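You operate a simulated robot arm through the tools that you are given. There is no shell and no other tool. Be economical: measure what you need, move in short steps, check, and stop when the job is done.

You run a simulated robot arm. Do the job below in one go: nothing can be reset, and whatever is moved stays where it is left.

JOB
Proof-test the bench card's joint and tray it by the result.
Fine: seat it, shut the clamp, pump to the proof load or till it slips, let off to nought before the clamp opens; green tray if it held, brown if it slipped.
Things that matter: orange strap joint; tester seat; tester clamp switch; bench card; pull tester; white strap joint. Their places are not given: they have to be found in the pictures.

It is judged by the outcome, as a careful person would: the job done as asked, and still so three seconds after it is handed in. It fails if anything else is knocked over, pushed out of place, dropped, spilled or broken.

ROBOT AND FRAMES
A 6-joint arm with a two-finger parallel gripper, fixed in place. Base frame: the origin is at the foot of the arm, x ahead of it, y to its left, z up; the work surface is at about z = 880. Lengths are in mm, angles in degrees, forces in N, time in s.
With the tool pointing down near the work surface it reaches from about 240 to 640 mm from the base axis. Its first joint turns from -66.0 to 66.0 degrees. Payload 2.7 kg.
The TCP is the grasp point between the finger pads, 23 mm short of the fingertips. In the tool frame z runs along the fingers and y along their closing line. The gripper opens to 94 mm. The fingers are 38 mm wide and 10 mm thick; the gripper's body (54 by 96 mm) begins 39 mm behind the TCP.
Orientation is told as [roll, pitch, yaw] about the base's x, y, z axes, in that order, counted from this pose: with the fingers straight down and closing along the base's y, the tool's x points along the base's -x, its y along +y and its z along -z.

CONTROLS
- The arm moves only by the tool play_rows. Its argument "series" is a list of rows, each a list of 7 numbers: the shift along the base's x, y, z in m, then the turn, a rotation vector about the base's x, y, z in degrees, then the finger opening in m, from 0 to 0.094. In form: [[dx, dy, dz, wx, wy, wz, gripper], ...]. A call has 1 to 12 rows; each row shifts and turns the commanded pose from where the row before left it. Each row takes 0.2 s and may step no farther than 50 mm and 8.6 degrees from the row before; otherwise, or with a gripper value out of range, the whole call is refused. Where a pose cannot be reached the arm comes as near as it can. A force on the tool above 50 N (or 10 N above the force at the start of the call, whichever is more), or a blocked arm, ends the call early, and 0.2 s more pass. Each finger travels about 45 mm/s and halts on what it meets, pressing with about 34 N; the grip force reading is that of the motor and also rises with nothing between the fingers. The clock runs only during rows and for 0.2 s after the last one: add rows that do not move to give the fingers time. It gives the time, the measured TCP pose, the force on the tool (base axes), the opening and the grip force at its end, in the units of the frame above (readings bear some noise).
- Cameras (640 x 400 px; columns grow to the right, rows downward): "scene" is fixed at [79.3, -432.6, 1409.1]; the picture's right is [0.74, -0.67, 0.00], its down [-0.35, -0.39, -0.85] and it looks along [0.57, 0.63, -0.53] (base axes); focal length 232 px, centre (320, 200). "wrist" rides on the gripper at [87, 16, -75] in the tool frame; the picture's right is [-0.18, 0.98, 0.00], its down [-0.58, -0.11, -0.81] and it looks along [-0.79, -0.15, 0.59] (tool axes); focal length 243 px, centre (320, 200).
- snapshot(camera): a new picture of that camera. No time passes.
- probe_pixels(camera, pixels): for up to 12 pixels [column, row] of the newest picture of that camera ("zoom" is the newest enlarged one), the place [x, y, z] in the base frame of the surface seen there, good to about 2 mm. No time passes.
- close_up(camera, box): a new picture of the part [left, top, right, bottom] of that camera's present view, enlarged. No time passes.
- finish_job(): hands the job in; it is judged then, once.

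Work in short steps. Measure before you move; look again where a grasp or a placing could have gone wrong, and mend it. You have 80 turns and 54 pictures in all, those below and enlarged ones among them. Open the gripper and draw the arm clear of the work before you hand the job in, unless the task says otherwise; then end with one line.

The tools are called by a JSON object that holds its "fn" and its "kwargs". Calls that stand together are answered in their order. play_rows: Moves the arm, as the interface text tells. Its arguments: {"type":"object","properties":{"series":{"type":"array","items":{"type":"array","items":{"type":"number"}}}},"required":["series"]} The other tools are called the same way: snapshot (camera) takes a picture; probe_pixels (camera, pixels) gives the place of the surface under pixels of a picture; close_up (camera, box) takes an enlarged picture of a part of a camera's view; finish_job () hands the job in.

At the start:

```text
time_s: 0.0
tcp_pos: [303.2, -131.2, 1269.5]
tcp_rot: [-0.1, -0.1, 0.0]
contact_force: [0.1, 0.0, 0.0]
grip_width: 93.9
grasp_force: 0.0
```

scene: 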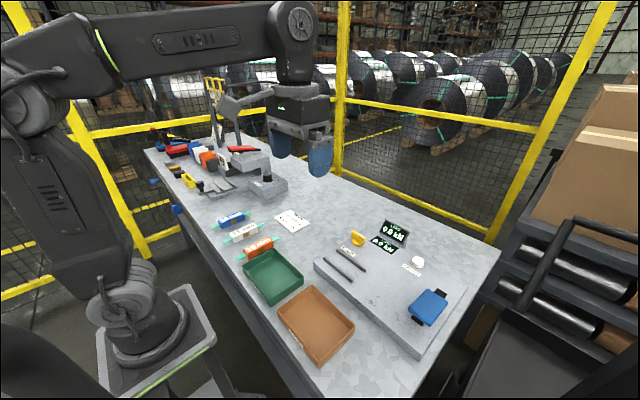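
wrist: 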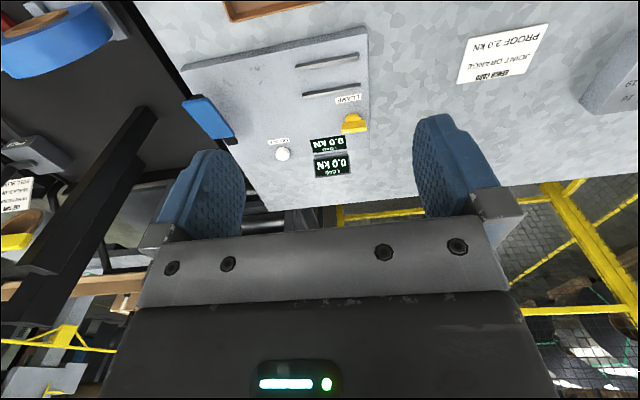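

The wrist view shows the card at about (500,55) and the tester at about (290,110). I take enlarged pictures of the card, the tester and the joints.

{"fn": "close_up", "kwargs": {"camera": "wrist", "box": [440, 10, 570, 100]}}

{"fn": "close_up", "kwargs": {"camera": "scene", "box": [300, 210, 480, 370]}}

{"fn": "close_up", "kwargs": {"camera": "scene", "box": [190, 190, 330, 280]}}

```text
4.44 times, centred on (505, 55) of wrist
```

zoom: 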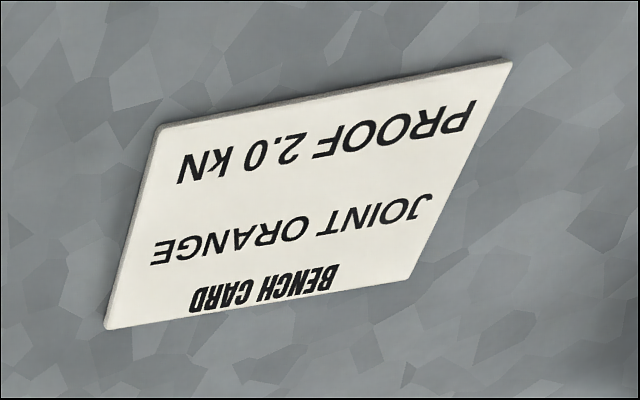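

```text
2.50 times, centred on (390, 290) of scene
```

zoom: 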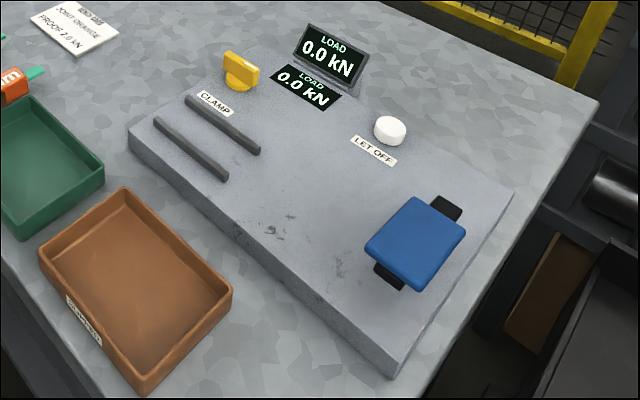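

```text
4.44 times, centred on (260, 235) of scene
```

zoom: 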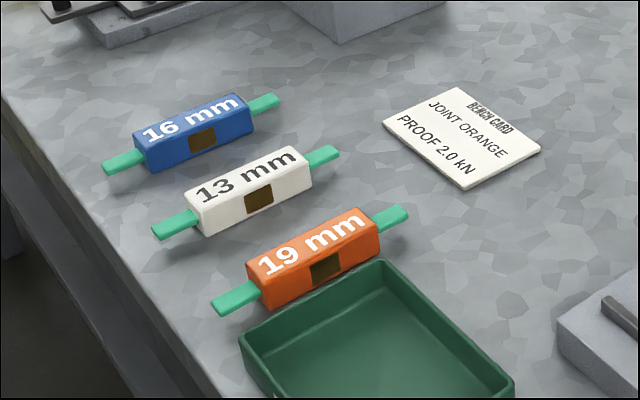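

The card says joint ORANGE, proof 2.0 kN. I probe the orange joint in the zoom, and the tester parts and trays in the scene.

{"fn": "probe_pixels", "kwargs": {"camera": "zoom", "pixels": [[250, 265], [362, 212], [376, 226], [264, 281], [313, 245], [220, 303], [400, 214], [270, 300], [377, 250], [325, 270], [250, 345], [380, 265]]}}

{"fn": "probe_pixels", "kwargs": {"camera": "scene", "pixels": [[325, 258], [352, 280], [341, 249], [373, 270], [357, 239], [417, 262], [428, 306], [408, 319], [443, 290], [360, 265], [375, 300], [350, 285]]}}

{"fn": "probe_pixels", "kwargs": {"camera": "scene", "pixels": [[272, 278], [268, 249], [242, 265], [302, 278], [270, 304], [316, 325], [314, 286], [278, 318], [354, 324], [322, 367], [239, 233], [260, 243]]}}

```text
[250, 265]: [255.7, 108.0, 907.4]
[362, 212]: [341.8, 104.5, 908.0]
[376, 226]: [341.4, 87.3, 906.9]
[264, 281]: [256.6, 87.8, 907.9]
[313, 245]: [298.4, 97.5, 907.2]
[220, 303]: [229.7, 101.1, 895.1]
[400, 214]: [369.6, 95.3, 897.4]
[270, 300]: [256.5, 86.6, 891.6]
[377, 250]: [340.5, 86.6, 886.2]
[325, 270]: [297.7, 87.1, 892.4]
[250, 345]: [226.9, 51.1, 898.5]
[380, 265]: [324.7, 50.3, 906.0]
```

```text
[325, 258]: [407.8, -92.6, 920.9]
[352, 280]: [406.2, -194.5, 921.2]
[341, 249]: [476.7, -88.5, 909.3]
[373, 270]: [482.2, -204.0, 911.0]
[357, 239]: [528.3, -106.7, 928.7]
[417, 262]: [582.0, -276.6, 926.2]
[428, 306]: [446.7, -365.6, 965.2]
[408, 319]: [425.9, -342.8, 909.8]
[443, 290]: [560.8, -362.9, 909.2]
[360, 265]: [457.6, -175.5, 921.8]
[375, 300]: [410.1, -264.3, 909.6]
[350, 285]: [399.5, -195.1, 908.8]
```

```text
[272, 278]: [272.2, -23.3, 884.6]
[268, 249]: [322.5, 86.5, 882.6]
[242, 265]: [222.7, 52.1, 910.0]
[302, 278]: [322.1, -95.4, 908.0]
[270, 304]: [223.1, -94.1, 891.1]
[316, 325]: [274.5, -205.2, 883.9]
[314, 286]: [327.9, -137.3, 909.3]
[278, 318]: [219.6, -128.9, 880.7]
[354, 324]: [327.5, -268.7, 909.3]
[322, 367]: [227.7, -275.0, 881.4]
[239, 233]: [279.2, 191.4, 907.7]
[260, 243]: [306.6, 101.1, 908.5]
```

I look closer at the seat and at the controls.

{"fn": "close_up", "kwargs": {"camera": "scene", "box": [310, 220, 390, 290]}}

{"fn": "close_up", "kwargs": {"camera": "scene", "box": [380, 230, 480, 340]}}

{"fn": "close_up", "kwargs": {"camera": "wrist", "box": [180, 30, 390, 190]}}

```text
5.71 times, centred on (350, 255) of scene
```

zoom: 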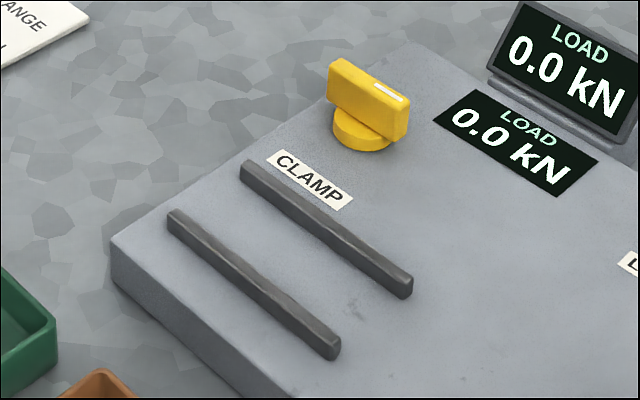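

```text
3.64 times, centred on (430, 285) of scene
```

zoom: 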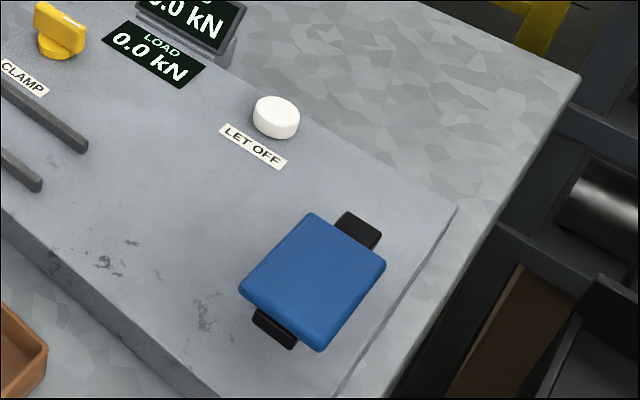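

```text
2.50 times, centred on (285, 110) of wrist
```

zoom: 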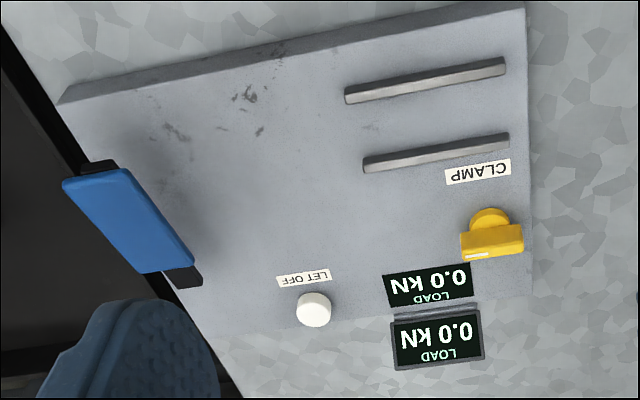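

I probe the controls in the newest (wrist) zoom, and the rails and handle in the scene.

{"fn": "probe_pixels", "kwargs": {"camera": "zoom", "pixels": [[464, 237], [521, 228], [520, 247], [466, 256], [313, 303], [348, 97], [503, 68], [366, 165], [507, 141], [68, 186], [190, 262], [130, 175]]}}

{"fn": "probe_pixels", "kwargs": {"camera": "scene", "pixels": [[353.5, 231.7], [363, 236], [352.5, 234.5], [364, 242], [354, 243], [418, 259], [415, 292], [446, 300], [428, 324], [409, 308], [430, 307], [440, 318]]}}

{"fn": "probe_pixels", "kwargs": {"camera": "wrist", "pixels": [[300, 67], [356, 56], [304, 95], [357, 85], [330, 75], [325, 64], [330, 92], [345, 126], [353, 115], [283, 153], [238, 142], [195, 96]]}}

```text
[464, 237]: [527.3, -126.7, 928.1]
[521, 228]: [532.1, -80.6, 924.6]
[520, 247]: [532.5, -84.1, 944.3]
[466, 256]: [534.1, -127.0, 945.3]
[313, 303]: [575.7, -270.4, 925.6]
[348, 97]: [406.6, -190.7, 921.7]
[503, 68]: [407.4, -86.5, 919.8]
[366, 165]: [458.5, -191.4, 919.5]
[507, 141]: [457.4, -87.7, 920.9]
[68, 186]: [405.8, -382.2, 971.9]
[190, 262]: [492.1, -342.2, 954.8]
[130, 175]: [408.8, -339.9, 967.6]
```

```text
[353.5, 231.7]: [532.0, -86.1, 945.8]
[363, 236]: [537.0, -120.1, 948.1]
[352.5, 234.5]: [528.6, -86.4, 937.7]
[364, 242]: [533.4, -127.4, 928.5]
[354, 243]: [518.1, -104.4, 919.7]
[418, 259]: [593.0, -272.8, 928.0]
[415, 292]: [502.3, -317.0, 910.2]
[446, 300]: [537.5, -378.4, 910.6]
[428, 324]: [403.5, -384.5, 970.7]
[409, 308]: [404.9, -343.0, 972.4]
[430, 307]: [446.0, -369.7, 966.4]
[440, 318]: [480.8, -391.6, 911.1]
```

```text
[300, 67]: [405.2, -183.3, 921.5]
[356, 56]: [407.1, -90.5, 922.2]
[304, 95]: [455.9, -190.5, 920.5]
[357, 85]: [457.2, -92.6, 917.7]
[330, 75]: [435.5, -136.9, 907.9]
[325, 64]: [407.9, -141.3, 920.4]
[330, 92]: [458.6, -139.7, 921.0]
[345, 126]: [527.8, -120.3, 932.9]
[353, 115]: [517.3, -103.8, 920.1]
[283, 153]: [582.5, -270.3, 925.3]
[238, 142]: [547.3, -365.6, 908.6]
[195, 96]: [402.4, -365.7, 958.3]
```

Layout found: the orange joint lies along x at (299,97.5), the seat is between the rails at x=407 and 458, y −87..−195, the switch is at (532,−105), the pump pad at (405..492,−362) and the let-off at (580,−272). I move above the orange joint.

{"fn": "play_rows", "kwargs": {"series": [[0, 0.0286, -0.0337, 0, 0, 0, 0.05], [0, 0.0286, -0.0337, 0, 0, 0, 0.05], [0, 0.0286, -0.0337, 0, 0, 0, 0.05], [0, 0.0286, -0.0337, 0, 0, 0, 0.05], [0, 0.0286, -0.0337, 0, 0, 0, 0.05], [-0.002, 0.0286, -0.0337, 0, 0, 0, 0.05], [-0.002, 0.0286, -0.0337, 0, 0, 0, 0.05], [0, 0.0286, -0.0337, 0, 0, 0, 0.05], [0, 0, 0, 0, 0, 0, 0.05]]}}

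{"fn": "snapshot", "kwargs": {"camera": "wrist"}}

```text
time_s: 2.0
tcp_pos: [297.4, 100.3, 999.0]
tcp_rot: [0.1, -0.1, 0.0]
contact_force: [0.7, -0.4, 0.5]
grip_width: 50.0
grasp_force: 0.1
```

```text
45 pictures are left
```

wrist: 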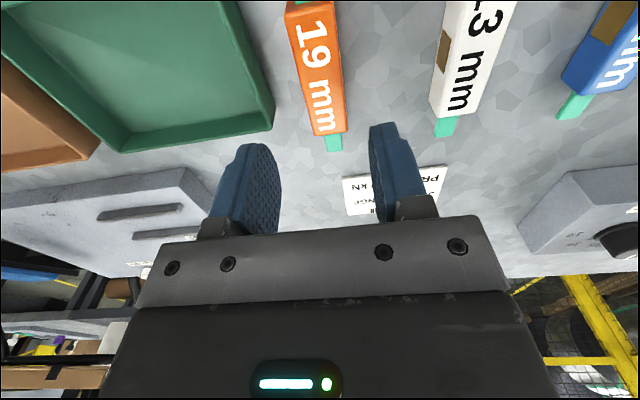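

The joint shows between the fingers at column ~318. I probe it again to refine its middle line.

{"fn": "probe_pixels", "kwargs": {"camera": "wrist", "pixels": [[289, 14], [335, 10], [312, 131], [342, 129], [318, 70], [334, 147], [437, 80], [250, 120], [275, 122]]}}

```text
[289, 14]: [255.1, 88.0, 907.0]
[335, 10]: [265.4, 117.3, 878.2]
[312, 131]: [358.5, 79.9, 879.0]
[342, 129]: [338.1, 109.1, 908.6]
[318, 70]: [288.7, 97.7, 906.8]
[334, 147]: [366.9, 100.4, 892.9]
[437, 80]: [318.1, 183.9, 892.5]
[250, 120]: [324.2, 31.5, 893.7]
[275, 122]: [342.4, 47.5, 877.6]
```

The middle is at (299,98) and the table at 879. I go down to TCP z≈918, a high grip so the fingertips clear the rails later, and close.

{"fn": "play_rows", "kwargs": {"series": [[0.0015, -0.0022, -0.03, 0, 0, 0, 0.05], [0, 0, -0.03, 0, 0, 0, 0.05], [0, 0, -0.021, 0, 0, 0, 0.05], [0, 0, 0, 0, 0, 0, 0.05], [0, 0, 0, 0, 0, 0, 0.01], [0, 0, 0, 0, 0, 0, 0.01], [0, 0, 0, 0, 0, 0, 0.01], [0, 0, 0, 0, 0, 0, 0.01]]}}

```text
time_s: 3.8
tcp_pos: [300.3, 95.5, 919.6]
tcp_rot: [0.0, -0.1, 0.0]
contact_force: [0.2, -0.9, 0.0]
grip_width: 29.3
grasp_force: 33.9
```

The opening halted at 29.3 mm, wider than the 22 mm I measured. I look before lifting.

{"fn": "snapshot", "kwargs": {"camera": "wrist"}}

{"fn": "close_up", "kwargs": {"camera": "scene", "box": [200, 180, 320, 280]}}

```text
44 pictures are left
```

wrist: 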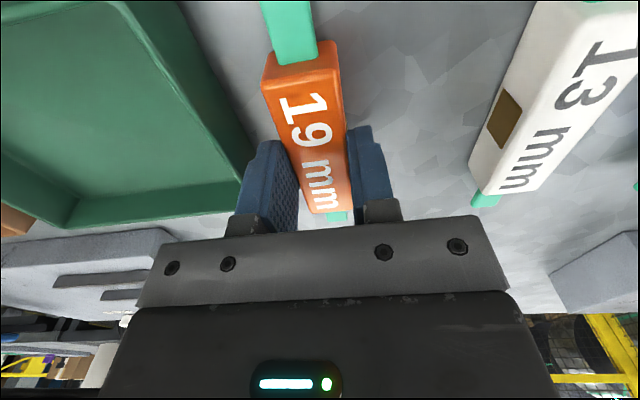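

```text
4.00 times, centred on (260, 230) of scene
```

zoom: 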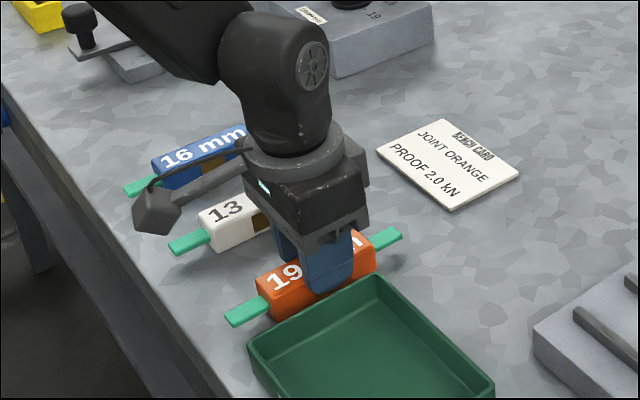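

The grip is sound: the body is about 29 mm wide with rounded edges. I lift, then carry and turn +90° to above the seat.

{"fn": "play_rows", "kwargs": {"series": [[0, 0, 0.03, 0, 0, 0, 0.01], [0, 0, 0.045, 0, 0, 0, 0.01], [0.013, -0.0236, 0.015, 0, 0, 8.5, 0.01], [0.013, -0.0236, 0, 0, 0, 8.5, 0.01], [0.013, -0.0236, 0, 0, 0, 8.5, 0.01], [0.013, -0.0236, 0, 0, 0, 8.5, 0.01], [0.013, -0.0236, 0, 0, 0, 8.5, 0.01], [0.013, -0.0236, 0, 0, 0, 8.5, 0.01], [0.013, -0.0236, 0, 0, 0, 8.5, 0.01], [0.013, -0.0236, 0, 0, 0, 8.5, 0.01], [0.013, -0.0236, 0, 0, 0, 8.5, 0.01], [0.013, -0.0236, 0, 0, 0, 8.5, 0.01]]}}

{"fn": "snapshot", "kwargs": {"camera": "scene"}}

```text
time_s: 6.4
tcp_pos: [430.2, -140.1, 1008.8]
tcp_rot: [0.0, -0.1, 85.1]
contact_force: [0.7, -0.2, -0.3]
grip_width: 10.1
grasp_force: 0.0
```

```text
42 pictures are left
```

scene: 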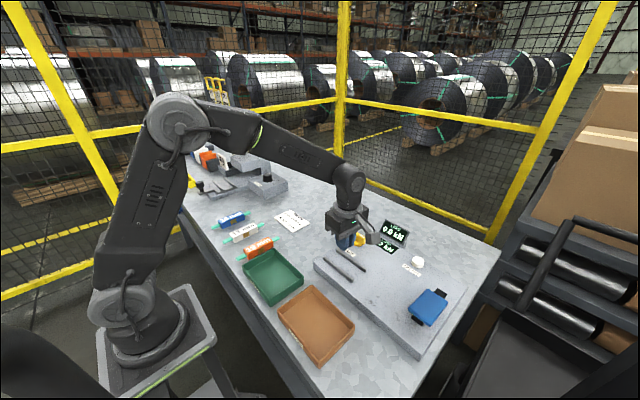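

The grip slid off the top and the joint stayed on the table (scene ~(258,246)). I take an enlarged look.

{"fn": "close_up", "kwargs": {"camera": "scene", "box": [190, 190, 330, 280]}}

{"fn": "probe_pixels", "kwargs": {"camera": "zoom", "pixels": [[250, 265], [362, 212], [376, 226], [264, 281], [313, 245], [220, 303], [400, 214], [270, 300], [325, 270]]}}

```text
4.44 times, centred on (260, 235) of scene
```

zoom: 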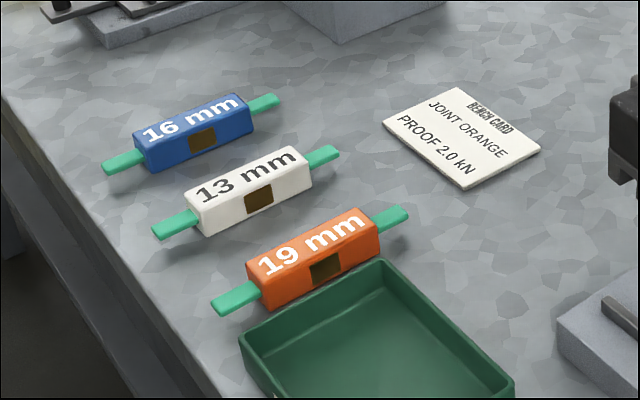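

```text
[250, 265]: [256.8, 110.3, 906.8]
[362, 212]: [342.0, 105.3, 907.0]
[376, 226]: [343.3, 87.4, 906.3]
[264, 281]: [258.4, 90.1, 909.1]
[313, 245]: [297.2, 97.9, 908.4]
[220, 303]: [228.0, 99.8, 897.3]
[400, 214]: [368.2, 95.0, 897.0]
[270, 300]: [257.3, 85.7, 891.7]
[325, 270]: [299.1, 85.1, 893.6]
```

It has not moved. I return above it, reversing the path.

{"fn": "play_rows", "kwargs": {"series": [[-0.013, 0.0237, 0, 0, 0, -8.5, 0.05], [-0.013, 0.0237, 0, 0, 0, -8.5, 0.05], [-0.013, 0.0237, 0, 0, 0, -8.5, 0.05], [-0.013, 0.0237, 0, 0, 0, -8.5, 0.05], [-0.013, 0.0237, 0, 0, 0, -8.5, 0.05], [-0.013, 0.0237, 0, 0, 0, -8.5, 0.05], [-0.013, 0.0237, 0, 0, 0, -8.5, 0.05], [-0.013, 0.0237, 0, 0, 0, -8.5, 0.05], [-0.013, 0.0237, 0, 0, 0, -8.5, 0.05], [-0.013, 0.0237, 0, 0, 0, -8.5, 0.05], [0, 0, -0.02, 0, 0, 0, 0.05], [0, 0, 0, 0, 0, 0, 0.05]]}}

```text
time_s: 9.0
tcp_pos: [302.6, 95.5, 990.0]
tcp_rot: [0.1, -0.1, 0.0]
contact_force: [0.6, -0.3, -0.2]
grip_width: 50.1
grasp_force: 0.1
```

I go down to TCP z≈914, close slowly and lift 10 mm slowly to test the hold.

{"fn": "play_rows", "kwargs": {"series": [[-0.003, 0.002, -0.03, 0, 0, 0, 0.05], [0, 0, -0.03, 0, 0, 0, 0.05], [0, 0, -0.016, 0, 0, 0, 0.05], [0, 0, 0, 0, 0, 0, 0.05], [0, 0, 0, 0, 0, 0, 0.01], [0, 0, 0, 0, 0, 0, 0.01], [0, 0, 0, 0, 0, 0, 0.01], [0, 0, 0, 0, 0, 0, 0.01]]}}

{"fn": "play_rows", "kwargs": {"series": [[0, 0, 0.003, 0, 0, 0, 0.01], [0, 0, 0.003, 0, 0, 0, 0.01], [0, 0, 0.004, 0, 0, 0, 0.01], [0, 0, 0.005, 0, 0, 0, 0.01]]}}

```text
time_s: 10.8
tcp_pos: [297.3, 97.2, 910.8]
tcp_rot: [0.1, -0.1, 0.1]
contact_force: [-0.4, 0.3, -0.2]
grip_width: 29.4
grasp_force: 33.7
```

```text
time_s: 11.8
tcp_pos: [298.2, 98.6, 927.6]
tcp_rot: [0.0, -0.1, 0.0]
contact_force: [-1.2, 0.1, -1.3]
grip_width: 29.3
grasp_force: 34.0
```

It reads 29.3 mm and still gripping; I check that the joint rose with the fingers.

{"fn": "close_up", "kwargs": {"camera": "scene", "box": [200, 190, 320, 270]}}

{"fn": "snapshot", "kwargs": {"camera": "wrist"}}

```text
5.00 times, centred on (260, 230) of scene
```

zoom: 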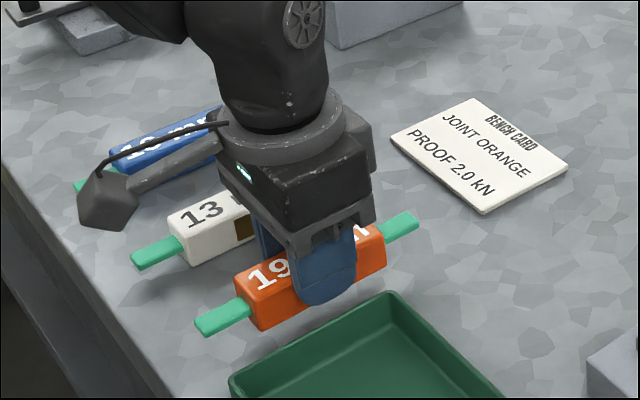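

```text
39 pictures are left
```

wrist: 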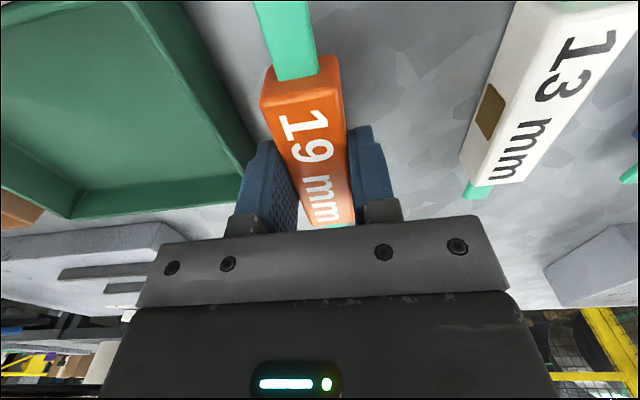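

The joint rose with the fingers and hangs level. I lift gently, then carry.

{"fn": "play_rows", "kwargs": {"series": [[0, 0, 0.01, 0, 0, 0, 0.01], [0, 0, 0.02, 0, 0, 0, 0.01], [0, 0, 0.02, 0, 0, 0, 0.01], [0, 0, 0.015, 0, 0, 0, 0.01], [0, 0, 0.01, 0, 0, 0, 0.01], [0.004, -0.008, 0, 0, 0, 3, 0.01], [0.008, -0.014, 0, 0, 0, 6, 0.01], [0.011, -0.02, 0, 0, 0, 8, 0.01], [0.011, -0.02, 0, 0, 0, 8, 0.01]]}}

{"fn": "play_rows", "kwargs": {"series": [[0.011, -0.02, 0, 0, 0, 8, 0.01], [0.011, -0.02, 0, 0, 0, 8, 0.01], [0.011, -0.02, 0, 0, 0, 8, 0.01], [0.011, -0.02, 0, 0, 0, 8, 0.01], [0.011, -0.02, 0, 0, 0, 8, 0.01], [0.011, -0.02, 0, 0, 0, 8, 0.01], [0.011, -0.02, 0, 0, 0, 8, 0.01], [0.011, -0.02, 0, 0, 0, 6, 0.01], [0.008, -0.01, 0, 0, 0, 3, 0.01], [0.004, -0.005, 0, 0, 0, 0, 0.01], [0, 0, 0, 0, 0, 0, 0.01]]}}

{"fn": "snapshot", "kwargs": {"camera": "scene"}}

{"fn": "snapshot", "kwargs": {"camera": "wrist"}}

```text
time_s: 13.8
tcp_pos: [333.7, 35.0, 1003.6]
tcp_rot: [0.1, 0.0, 25.1]
contact_force: [-0.3, 0.7, -0.5]
grip_width: 29.3
grasp_force: 34.2
```

```text
time_s: 16.2
tcp_pos: [433.1, -138.8, 1004.3]
tcp_rot: [0.1, -0.1, 90.1]
contact_force: [0.7, 0.4, -1.0]
grip_width: 29.4
grasp_force: 34.0
```

```text
38 pictures are left
```

scene: 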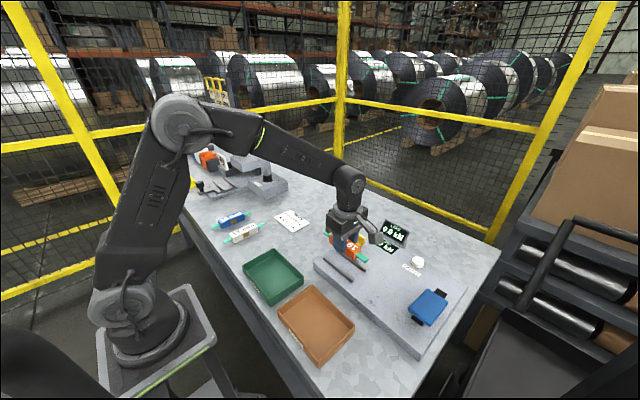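

```text
37 pictures are left
```

wrist: 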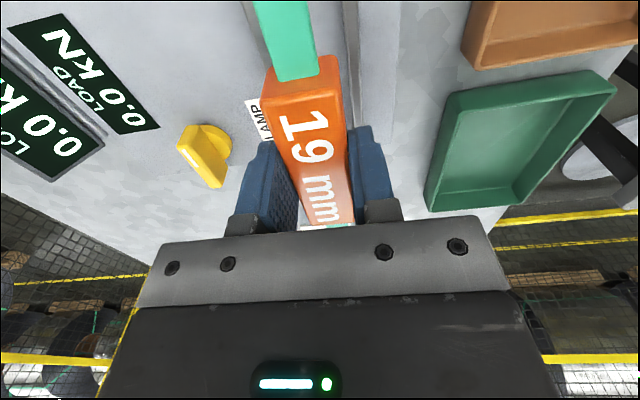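

It is held above the seat. I probe the joint's top and visible edges to get its exact place against the seat.

{"fn": "probe_pixels", "kwargs": {"camera": "wrist", "pixels": [[268, 96], [338, 92], [312, 85], [308, 150], [347, 30], [361, 30], [270, 72], [325, 222]]}}

{"fn": "close_up", "kwargs": {"camera": "scene", "box": [310, 200, 410, 290]}}

{"fn": "probe_pixels", "kwargs": {"camera": "scene", "pixels": [[341, 255], [352, 249], [333, 236], [361, 255], [350, 240], [341, 262], [327, 258], [351, 278]]}}

```text
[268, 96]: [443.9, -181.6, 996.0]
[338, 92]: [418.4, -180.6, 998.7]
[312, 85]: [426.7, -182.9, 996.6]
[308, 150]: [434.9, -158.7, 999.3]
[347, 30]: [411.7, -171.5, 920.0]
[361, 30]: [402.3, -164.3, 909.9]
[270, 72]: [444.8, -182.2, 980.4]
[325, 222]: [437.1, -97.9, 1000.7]
```

```text
4.44 times, centred on (360, 245) of scene
```

zoom: 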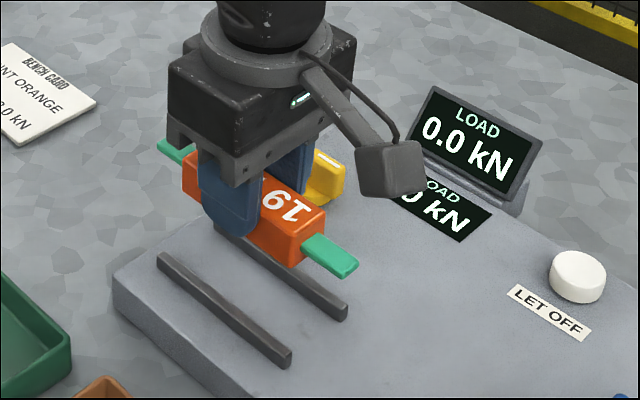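

```text
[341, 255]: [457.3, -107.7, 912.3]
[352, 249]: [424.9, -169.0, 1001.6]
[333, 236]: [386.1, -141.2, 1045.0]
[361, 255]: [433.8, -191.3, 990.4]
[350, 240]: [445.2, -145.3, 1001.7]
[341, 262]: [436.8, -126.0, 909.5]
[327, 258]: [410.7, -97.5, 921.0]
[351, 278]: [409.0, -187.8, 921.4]
```

The joint's middle is (431.5,−140), its bottom ≈34 below the TCP, lined up with the seat (432.5,−141). I lower it to just above the floor.

{"fn": "play_rows", "kwargs": {"series": [[0.001, -0.001, -0.02, 0, 0, 0, 0.01], [0, 0, -0.02, 0, 0, 0, 0.01], [0, 0, -0.012, 0, 0, 0, 0.01], [0, 0, -0.005, 0, 0, 0, 0.01], [0, 0, 0, 0, 0, 0, 0.01]]}}

{"fn": "play_rows", "kwargs": {"series": [[0, 0, -0.001, 0, 0, 0, 0.01], [0, 0, -0.001, 0, 0, 0, 0.01], [0, 0, 0, 0, 0, 0, 0.01]]}}

{"fn": "close_up", "kwargs": {"camera": "scene", "box": [310, 220, 390, 290]}}

```text
time_s: 17.4
tcp_pos: [433.7, -139.3, 945.2]
tcp_rot: [0.1, -0.1, 90.0]
contact_force: [-0.7, 0.6, -0.2]
grip_width: 29.5
grasp_force: 34.0
```

```text
time_s: 18.2
tcp_pos: [432.5, -139.0, 944.9]
tcp_rot: [0.1, -0.2, 90.0]
contact_force: [-8.8, 5.8, 12.1]
grip_width: 29.4
grasp_force: 34.1
```

```text
5.71 times, centred on (350, 255) of scene
```

zoom: 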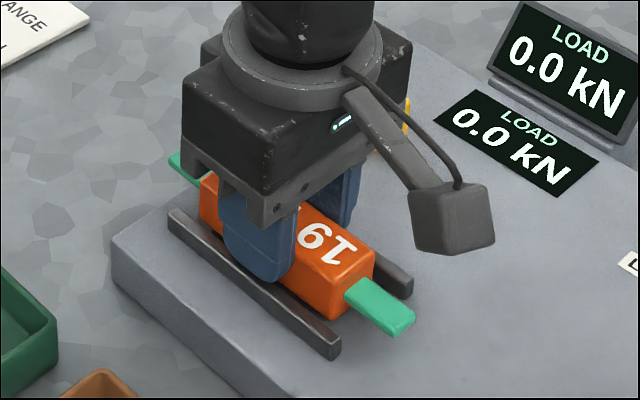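

Contact of 12 N, so it is on the floor of the seat or within a millimetre. I release and rise.

{"fn": "play_rows", "kwargs": {"series": [[0, 0, 0.0005, 0, 0, 0, 0.033], [0, 0, 0, 0, 0, 0, 0.04], [0, 0, 0.001, 0, 0, 0, 0.045], [0, 0, 0.005, 0, 0, 0, 0.045], [0, 0, 0.02, 0, 0, 0, 0.05], [0, 0, 0.035, 0, 0, 0, 0.05], [0, 0, 0.04, 0, 0, 0, 0.05]]}}

{"fn": "close_up", "kwargs": {"camera": "scene", "box": [310, 220, 390, 290]}}

{"fn": "snapshot", "kwargs": {"camera": "wrist"}}

```text
time_s: 19.8
tcp_pos: [434.5, -139.3, 1045.8]
tcp_rot: [0.1, -0.2, 90.0]
contact_force: [-0.7, -0.4, 0.6]
grip_width: 49.9
grasp_force: 0.1
```

```text
5.71 times, centred on (350, 255) of scene
```

zoom: 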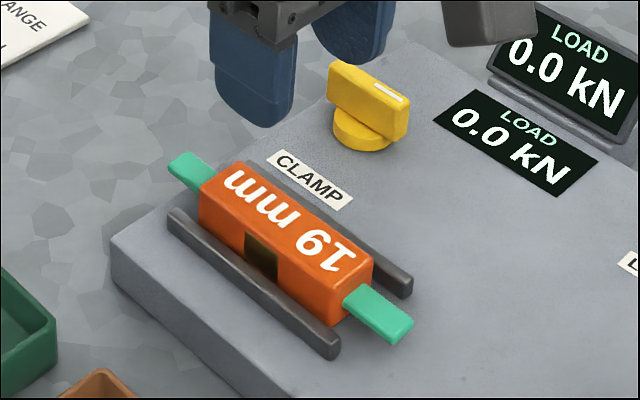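

```text
33 pictures are left
```

wrist: 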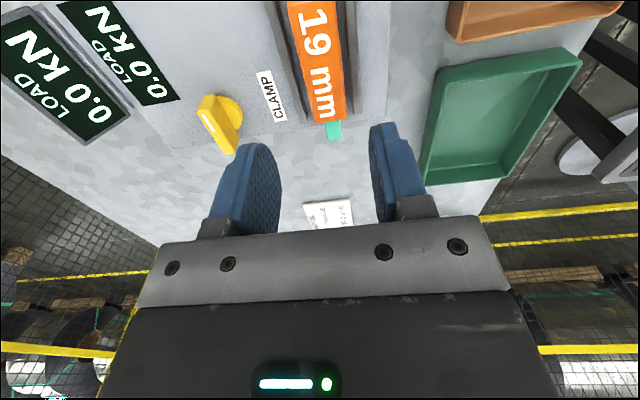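

The joint sits squarely in the seat. I probe the handle and the upright display for clearances before gripping the switch.

{"fn": "probe_pixels", "kwargs": {"camera": "wrist", "pixels": [[212, 107], [230, 148], [203, 113], [220, 146], [235, 108], [60, 20], [120, 120], [320, 120], [298, 10]]}}

{"fn": "probe_pixels", "kwargs": {"camera": "scene", "pixels": [[386, 221], [408, 231], [382, 232], [352.6, 231.6], [365, 237.5], [358, 233], [356, 238]]}}

```text
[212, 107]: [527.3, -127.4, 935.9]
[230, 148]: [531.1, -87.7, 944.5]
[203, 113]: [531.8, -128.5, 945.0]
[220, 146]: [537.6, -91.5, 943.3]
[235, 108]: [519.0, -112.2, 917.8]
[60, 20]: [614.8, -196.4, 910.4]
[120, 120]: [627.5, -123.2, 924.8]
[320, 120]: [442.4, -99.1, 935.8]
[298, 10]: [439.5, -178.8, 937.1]
```

```text
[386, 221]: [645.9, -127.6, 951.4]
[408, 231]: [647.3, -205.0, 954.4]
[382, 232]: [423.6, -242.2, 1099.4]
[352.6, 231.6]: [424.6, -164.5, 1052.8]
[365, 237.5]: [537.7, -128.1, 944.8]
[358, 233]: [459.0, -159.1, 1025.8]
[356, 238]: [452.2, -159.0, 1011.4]
```

Handle: x 527–538, y −128..−86, top 946. I move above it and descend with fingers closing along x.

{"fn": "play_rows", "kwargs": {"series": [[0.034, 0.011, 0, 0, 0, 0, 0.04], [0.034, 0.011, -0.01, 0, 0, 0, 0.04], [0.031, 0.0105, -0.016, 0, 0, 0, 0.04], [0, 0, -0.03, 0, 0, 0, 0.04], [0, 0, -0.03, 0, 0, 0, 0.04], [0, 0, -0.011, 0, 0, 0, 0.04], [0, 0, 0, 0, 0, 0, 0.04]]}}

{"fn": "snapshot", "kwargs": {"camera": "wrist"}}

```text
time_s: 21.4
tcp_pos: [531.9, -108.2, 949.2]
tcp_rot: [0.1, -0.1, 90.0]
contact_force: [0.4, -0.1, 0.2]
grip_width: 40.1
grasp_force: 0.0
```

```text
32 pictures are left
```

wrist: 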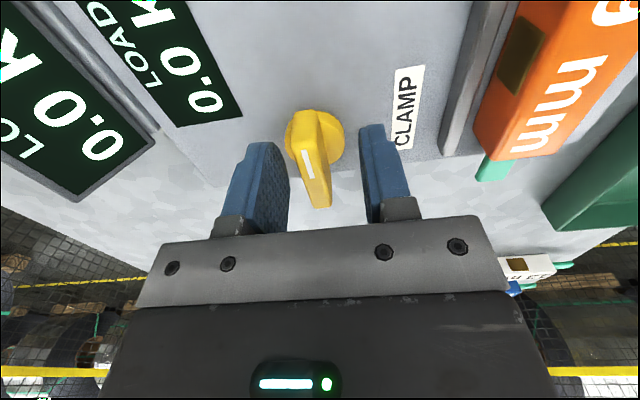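

The handle lies between the fingers. I close and try a first clockwise turn.

{"fn": "play_rows", "kwargs": {"series": [[0, 0, 0, 0, 0, 0, 0.005], [0, 0, 0, 0, 0, 0, 0.005], [0, 0, 0, 0, 0, 0, 0.005], [0, 0, 0, 0, 0, -5, 0.005], [0, 0, 0, 0, 0, -5, 0.005], [0, 0, 0, 0, 0, -5, 0.005], [0, 0, 0, 0, 0, 0, 0.005]]}}

{"fn": "close_up", "kwargs": {"camera": "wrist", "box": [200, 60, 440, 230]}}

```text
time_s: 23.0
tcp_pos: [533.8, -108.0, 948.2]
tcp_rot: [-0.3, -0.3, 74.9]
contact_force: [18.6, 1.0, 3.9]
grip_width: 13.0
grasp_force: 9.3
```

```text
2.35 times, centred on (320, 145) of wrist
```

zoom: 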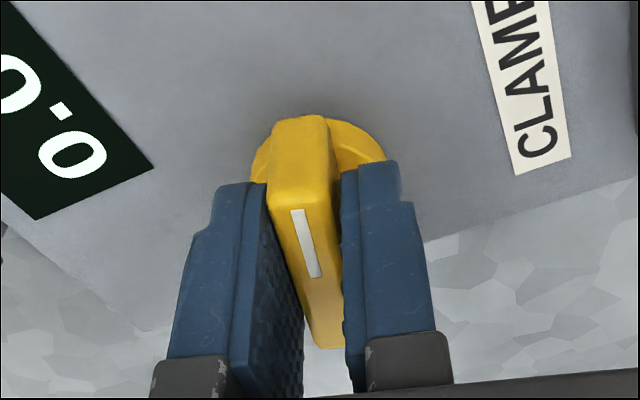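

The handle kept in line with the CLAMP label while the fingers turned, so clockwise seems blocked. I turn back and go counterclockwise.

{"fn": "play_rows", "kwargs": {"series": [[0, 0, 0, 0, 0, 5, 0.005], [0, 0, 0, 0, 0, 5, 0.005], [0, 0, 0, 0, 0, 5, 0.005], [0, 0, 0, 0, 0, 5, 0.005], [0, 0, 0, 0, 0, 5, 0.005], [0, 0, 0, 0, 0, 5, 0.005], [0, 0, 0, 0, 0, 0, 0.005]]}}

{"fn": "close_up", "kwargs": {"camera": "wrist", "box": [200, 60, 440, 230]}}

```text
time_s: 24.6
tcp_pos: [534.5, -109.0, 950.0]
tcp_rot: [-0.6, 0.1, 104.8]
contact_force: [37.0, -14.5, -3.7]
grip_width: 20.8
grasp_force: 44.9
```

```text
2.35 times, centred on (320, 145) of wrist
```

zoom: 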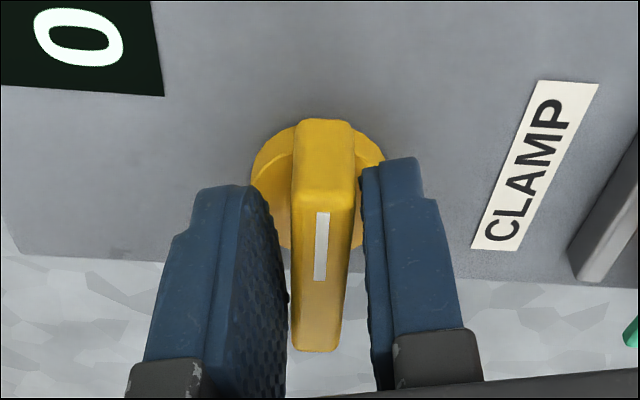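

The fingers are being wedged open (20.8 mm). I take a scene view and probe the handle's direction.

{"fn": "probe_pixels", "kwargs": {"camera": "zoom", "pixels": [[325, 130], [323, 200], [318, 280], [312, 340], [300, 150], [298, 330], [352, 150], [342, 330]]}}

{"fn": "close_up", "kwargs": {"camera": "scene", "box": [320, 190, 420, 270]}}

```text
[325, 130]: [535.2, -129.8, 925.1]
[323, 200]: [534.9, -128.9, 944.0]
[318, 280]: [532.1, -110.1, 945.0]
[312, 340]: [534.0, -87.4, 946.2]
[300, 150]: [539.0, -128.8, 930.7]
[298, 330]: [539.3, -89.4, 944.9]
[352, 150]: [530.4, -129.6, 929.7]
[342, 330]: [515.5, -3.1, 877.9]
```

```text
5.00 times, centred on (370, 230) of scene
```

zoom: 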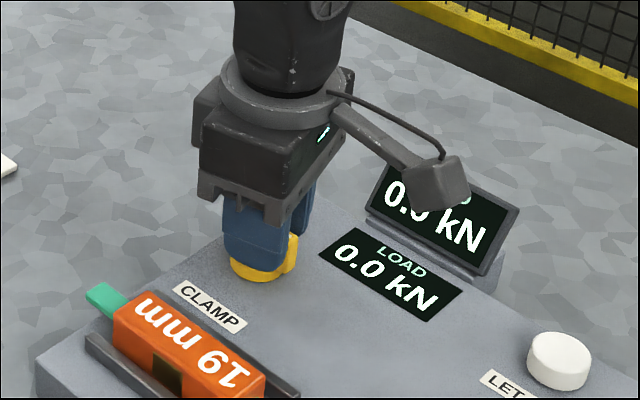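

The handle is still along y, so counterclockwise is the stop. In the clockwise try the fingers opened only to 13 mm, so the handle did follow; I go clockwise farther.

{"fn": "play_rows", "kwargs": {"series": [[0, 0, 0, 0, 0, -5, 0.005], [-0.001, 0.001, 0, 0, 0, -5, 0.005], [0, 0, 0, 0, 0, -5, 0.005], [0, 0, 0, 0, 0, -5, 0.005], [0, 0, 0, 0, 0, -5, 0.005], [0, 0, 0, 0, 0, -5, 0.005], [0, 0, 0, 0, 0, -5, 0.005], [0, 0, 0, 0, 0, -5, 0.005], [0, 0, 0, 0, 0, -5, 0.005], [0, 0, 0, 0, 0, 0, 0.005]]}}

{"fn": "close_up", "kwargs": {"camera": "wrist", "box": [200, 60, 440, 230]}}

```text
time_s: 26.8
tcp_pos: [533.3, -106.9, 948.0]
tcp_rot: [-0.4, -0.3, 59.9]
contact_force: [32.5, -11.9, -5.5]
grip_width: 12.1
grasp_force: 44.6
```

```text
2.35 times, centred on (320, 145) of wrist
```

zoom: 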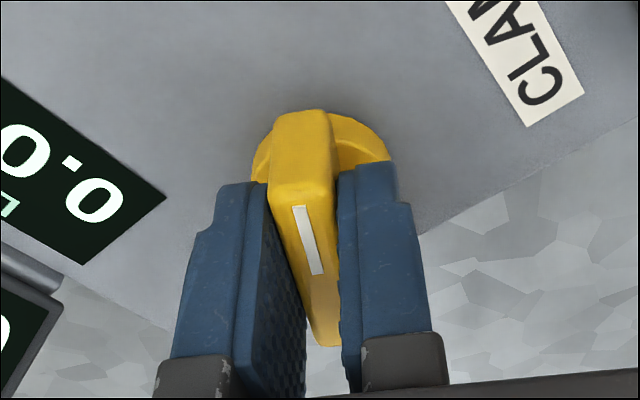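

The handle now follows. I continue clockwise, nudging the TCP +x a little to ease the side force.

{"fn": "play_rows", "kwargs": {"series": [[0.001, 0, 0, 0, 0, -5, 0.005], [0, -0.0005, 0, 0, 0, -5, 0.005], [0, 0, 0, 0, 0, -5, 0.005], [0, 0, 0, 0, 0, -5, 0.005], [0, 0, 0, 0, 0, -5, 0.005], [0, 0, 0, 0, 0, -5, 0.005], [0, 0, 0, 0, 0, 0, 0.005]]}}

```text
time_s: 28.4
tcp_pos: [533.1, -105.8, 948.5]
tcp_rot: [0.0, -0.3, 29.9]
contact_force: [15.3, 4.5, 5.4]
grip_width: 12.0
grasp_force: 45.8
```

Going well; I turn the last 30°.

{"fn": "play_rows", "kwargs": {"series": [[0, 0, 0, 0, 0, -5, 0.005], [0, 0, 0, 0, 0, -5, 0.005], [0, 0, 0, 0, 0, -5, 0.005], [0, 0, 0, 0, 0, -5, 0.005], [0, 0, 0, 0, 0, -5, 0.005], [0, 0, 0, 0, 0, -5, 0.005], [0, 0, 0, 0, 0, 0, 0.005]]}}

{"fn": "snapshot", "kwargs": {"camera": "scene"}}

{"fn": "snapshot", "kwargs": {"camera": "wrist"}}

```text
time_s: 30.0
tcp_pos: [530.2, -105.9, 949.7]
tcp_rot: [0.1, 0.2, 0.2]
contact_force: [-15.6, 10.1, 18.9]
grip_width: 24.1
grasp_force: 44.8
```

```text
27 pictures are left
```

scene: 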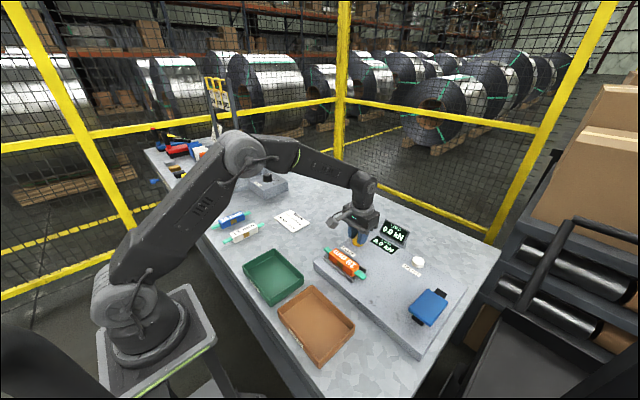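

```text
26 pictures are left
```

wrist: 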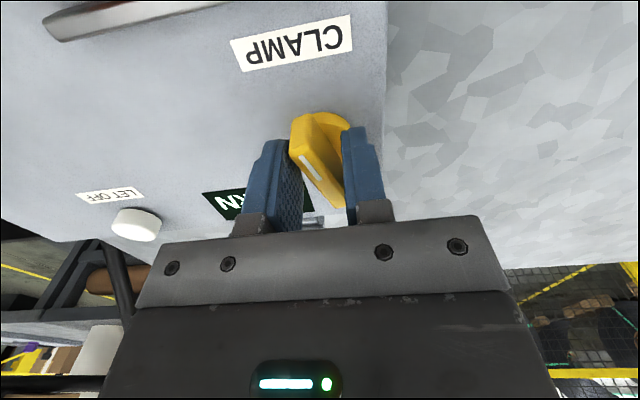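

The fingers were wedged to 24 mm near the end, so the handle has met its other stop. I open, rise and look.

{"fn": "play_rows", "kwargs": {"series": [[0, 0, 0, 0, 0, 0, 0.05], [0, 0, 0, 0, 0, 0, 0.05], [0, 0, 0, 0, 0, 0, 0.05], [0, 0, 0.02, 0, 0, 0, 0.05], [0, 0, 0.04, 0, 0, 0, 0.05], [-0.02, -0.03, 0.04, 0, 0, 0, 0.05], [-0.03, -0.04, 0, 0, 0, 0, 0.05], [-0.03, -0.04, 0, 0, 0, 0, 0.05]]}}

{"fn": "close_up", "kwargs": {"camera": "scene", "box": [310, 210, 410, 290]}}

```text
refused: row 6 steps farther than a row can; nothing moved
```

```text
5.00 times, centred on (360, 250) of scene
```

zoom: 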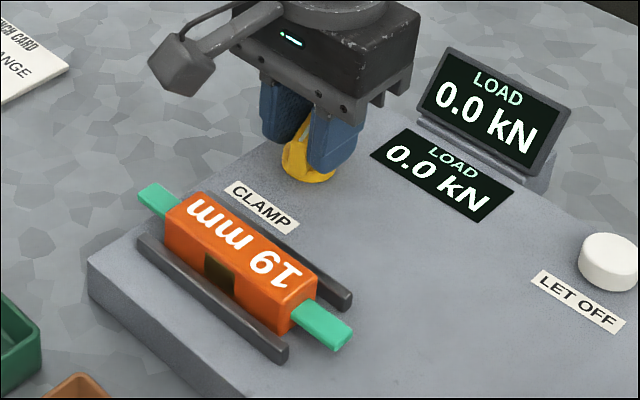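

One step was too long; I repeat with shorter steps.

{"fn": "play_rows", "kwargs": {"series": [[0, 0, 0, 0, 0, 0, 0.05], [0, 0, 0, 0, 0, 0, 0.05], [0, 0, 0, 0, 0, 0, 0.05], [0, 0, 0.02, 0, 0, 0, 0.05], [0, 0, 0.04, 0, 0, 0, 0.05], [-0.01, -0.02, 0.04, 0, 0, 0, 0.05], [-0.03, -0.035, 0, 0, 0, 0, 0.05], [-0.03, -0.035, 0, 0, 0, 0, 0.05], [-0.025, -0.035, 0, 0, 0, 0, 0.05]]}}

{"fn": "close_up", "kwargs": {"camera": "scene", "box": [310, 210, 410, 290]}}

{"fn": "snapshot", "kwargs": {"camera": "wrist"}}

```text
time_s: 32.0
tcp_pos: [434.5, -230.6, 1048.0]
tcp_rot: [0.0, 0.0, 0.0]
contact_force: [0.7, 0.1, 0.7]
grip_width: 50.1
grasp_force: 0.1
```

```text
5.00 times, centred on (360, 250) of scene
```

zoom: 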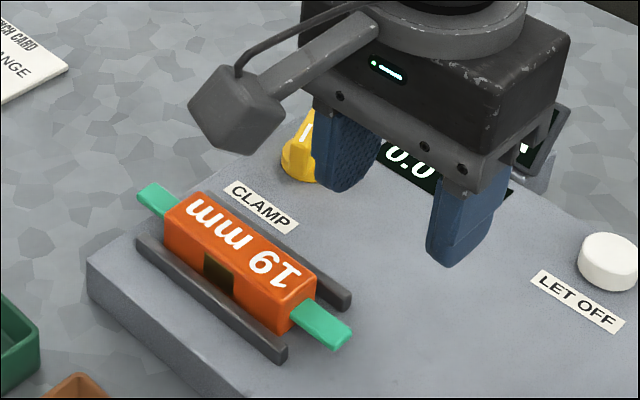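

```text
23 pictures are left
```

wrist: 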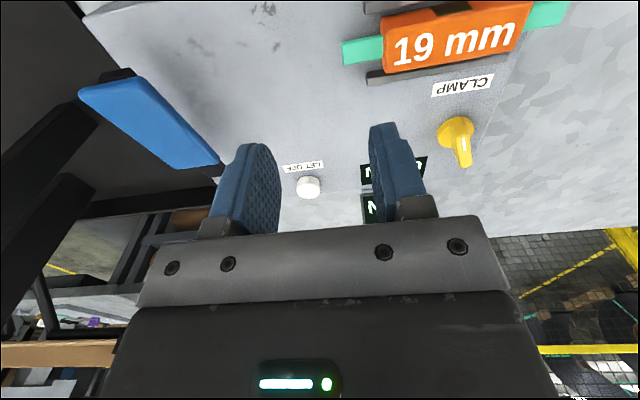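

The handle stays turned. I probe its direction to see how far it went.

{"fn": "close_up", "kwargs": {"camera": "wrist", "box": [420, 100, 500, 180]}}

{"fn": "probe_pixels", "kwargs": {"camera": "wrist", "pixels": [[457, 140], [463, 162], [452, 122], [468, 160], [459, 165], [460, 150], [447, 135], [80, 92], [130, 80], [200, 163], [220, 158], [150, 150]]}}

```text
5.00 times, centred on (460, 140) of wrist
```

zoom: 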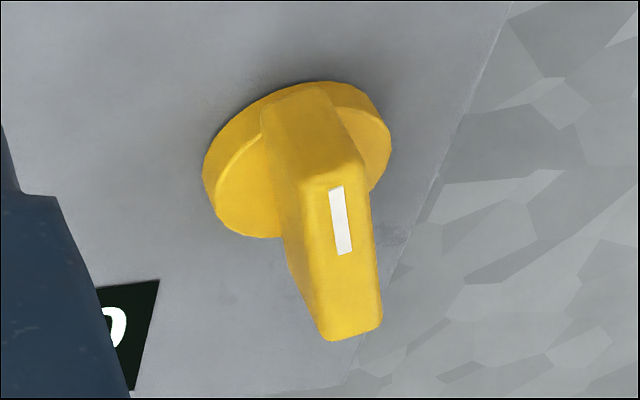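

```text
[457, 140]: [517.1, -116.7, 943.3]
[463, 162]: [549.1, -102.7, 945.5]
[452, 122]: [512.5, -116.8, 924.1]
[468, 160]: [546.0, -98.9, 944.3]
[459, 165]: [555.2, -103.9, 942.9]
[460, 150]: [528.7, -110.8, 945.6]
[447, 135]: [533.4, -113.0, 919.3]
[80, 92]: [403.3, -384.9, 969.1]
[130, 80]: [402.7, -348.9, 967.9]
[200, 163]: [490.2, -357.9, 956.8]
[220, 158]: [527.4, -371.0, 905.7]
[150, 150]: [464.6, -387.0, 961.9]
```

The handle has turned about 67° to a stop, its mark now at the clamp side. Next is the pump: pad near end (403,−364), z≈969. I close the fingers and go above its near end.

{"fn": "play_rows", "kwargs": {"series": [[-0.005, -0.035, 0, 0, 0, 0, 0.0], [-0.005, -0.035, 0, 0, 0, 0, 0.0], [-0.005, -0.035, -0.01, 0, 0, 0, 0.0], [-0.005, -0.028, -0.02, 0, 0, 0, 0.0], [0, 0, -0.015, 0, 0, 0, 0.0], [0, 0, 0, 0, 0, 0, 0.0]]}}

{"fn": "close_up", "kwargs": {"camera": "scene", "box": [330, 200, 490, 340]}}

```text
time_s: 33.4
tcp_pos: [417.1, -365.6, 1004.1]
tcp_rot: [0.0, -0.1, 0.0]
contact_force: [-0.3, 0.0, -0.3]
grip_width: 0.0
grasp_force: 33.8
```

```text
2.86 times, centred on (410, 270) of scene
```

zoom: 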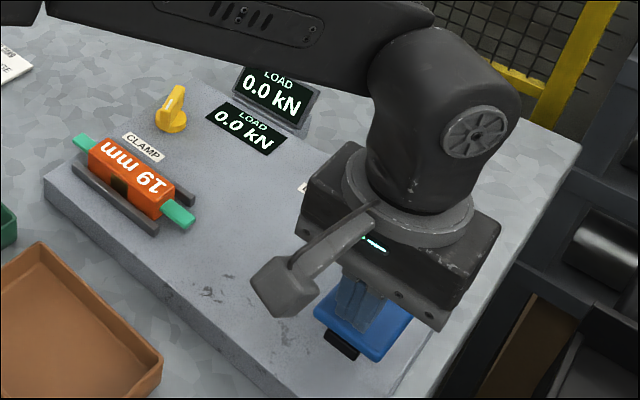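

The display can be read in this view (0.0 kN). I make a first stroke gradually.

{"fn": "play_rows", "kwargs": {"series": [[0, 0, -0.008, 0, 0, 0, 0], [0, 0, -0.006, 0, 0, 0, 0], [0, 0, -0.005, 0, 0, 0, 0], [0, 0, -0.005, 0, 0, 0, 0], [0, 0, -0.005, 0, 0, 0, 0], [0, 0, 0, 0, 0, 0, 0]]}}

{"fn": "close_up", "kwargs": {"camera": "scene", "box": [330, 200, 490, 340]}}

```text
time_s: 34.8
tcp_pos: [416.8, -366.2, 974.1]
tcp_rot: [0.0, -0.1, 0.0]
contact_force: [-3.4, -1.0, 4.8]
grip_width: 0.2
grasp_force: 34.1
```

```text
2.86 times, centred on (410, 270) of scene
```

zoom: 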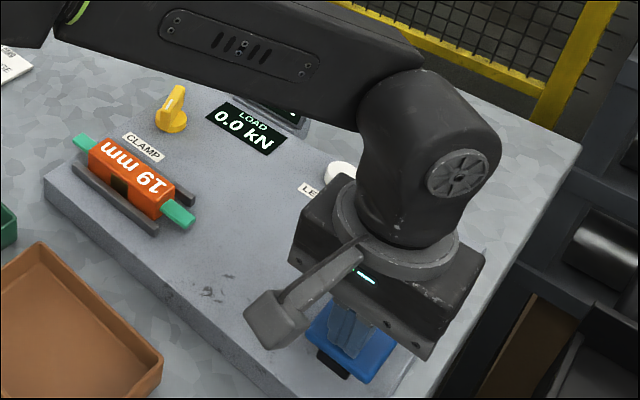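

The pad moves softly (≈5 N), the load is still 0.0. I press deeper.

{"fn": "play_rows", "kwargs": {"series": [[0, 0, -0.005, 0, 0, 0, 0], [0, 0, -0.005, 0, 0, 0, 0], [0, 0, -0.005, 0, 0, 0, 0], [0, 0, 0, 0, 0, 0, 0]]}}

{"fn": "close_up", "kwargs": {"camera": "scene", "box": [350, 210, 450, 280]}}

```text
time_s: 35.8
tcp_pos: [417.6, -364.1, 959.4]
tcp_rot: [-0.1, -0.2, 0.0]
contact_force: [-1.4, -3.0, 9.2]
grip_width: 0.0
grasp_force: 34.1
```

```text
5.71 times, centred on (400, 245) of scene
```

zoom: 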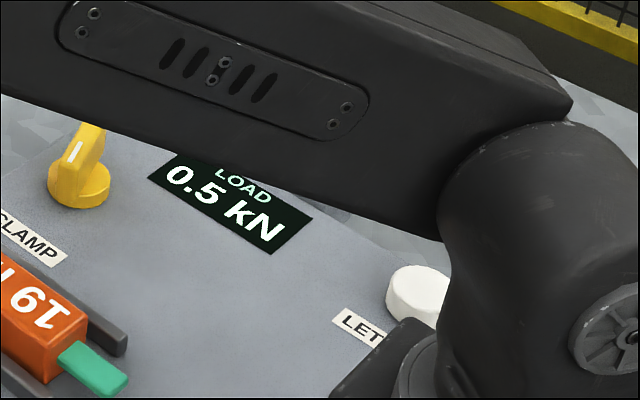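

It reads 0.5 kN after the full stroke. I raise to let the pad return and stroke again to the same depth.

{"fn": "play_rows", "kwargs": {"series": [[0, 0, 0.02, 0, 0, 0, 0], [0, 0, 0.02, 0, 0, 0, 0], [0, 0, 0, 0, 0, 0, 0], [0, 0, -0.01, 0, 0, 0, 0], [0, 0, -0.01, 0, 0, 0, 0], [0, 0, -0.01, 0, 0, 0, 0], [0, 0, -0.01, 0, 0, 0, 0], [0, 0, 0, 0, 0, 0, 0]]}}

{"fn": "close_up", "kwargs": {"camera": "scene", "box": [350, 210, 450, 280]}}

```text
time_s: 37.6
tcp_pos: [417.7, -363.2, 959.6]
tcp_rot: [0.0, -0.2, -0.1]
contact_force: [-2.8, -2.3, 9.1]
grip_width: 0.2
grasp_force: 33.9
```

```text
5.71 times, centred on (400, 245) of scene
```

zoom: 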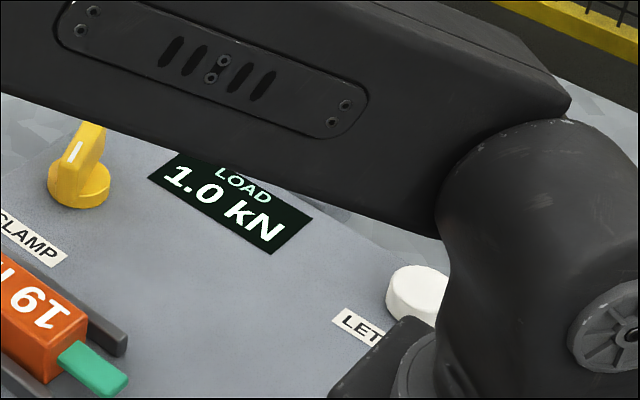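

1.0 kN: 0.5 per stroke. Third stroke.

{"fn": "play_rows", "kwargs": {"series": [[0, 0, 0.02, 0, 0, 0, 0], [0, 0, 0.02, 0, 0, 0, 0], [0, 0, 0, 0, 0, 0, 0], [0, 0, -0.01, 0, 0, 0, 0], [0, 0, -0.01, 0, 0, 0, 0], [0, 0, -0.01, 0, 0, 0, 0], [0, 0, -0.01, 0, 0, 0, 0], [0, 0, 0, 0, 0, 0, 0]]}}

{"fn": "close_up", "kwargs": {"camera": "scene", "box": [330, 210, 430, 280]}}

```text
time_s: 39.4
tcp_pos: [417.5, -364.9, 960.9]
tcp_rot: [0.1, -0.3, -0.1]
contact_force: [-2.6, -2.8, 7.2]
grip_width: 0.0
grasp_force: 34.0
```

```text
5.71 times, centred on (380, 245) of scene
```

zoom: 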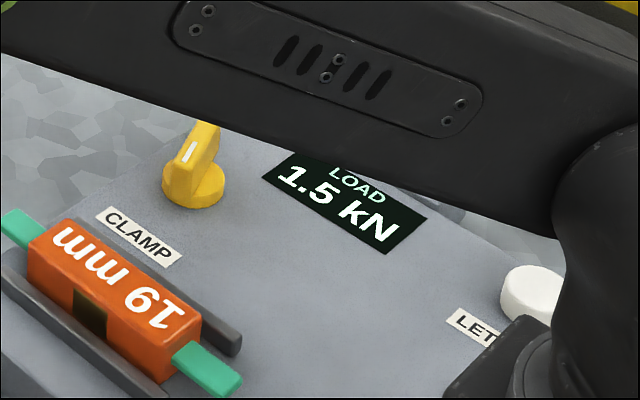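

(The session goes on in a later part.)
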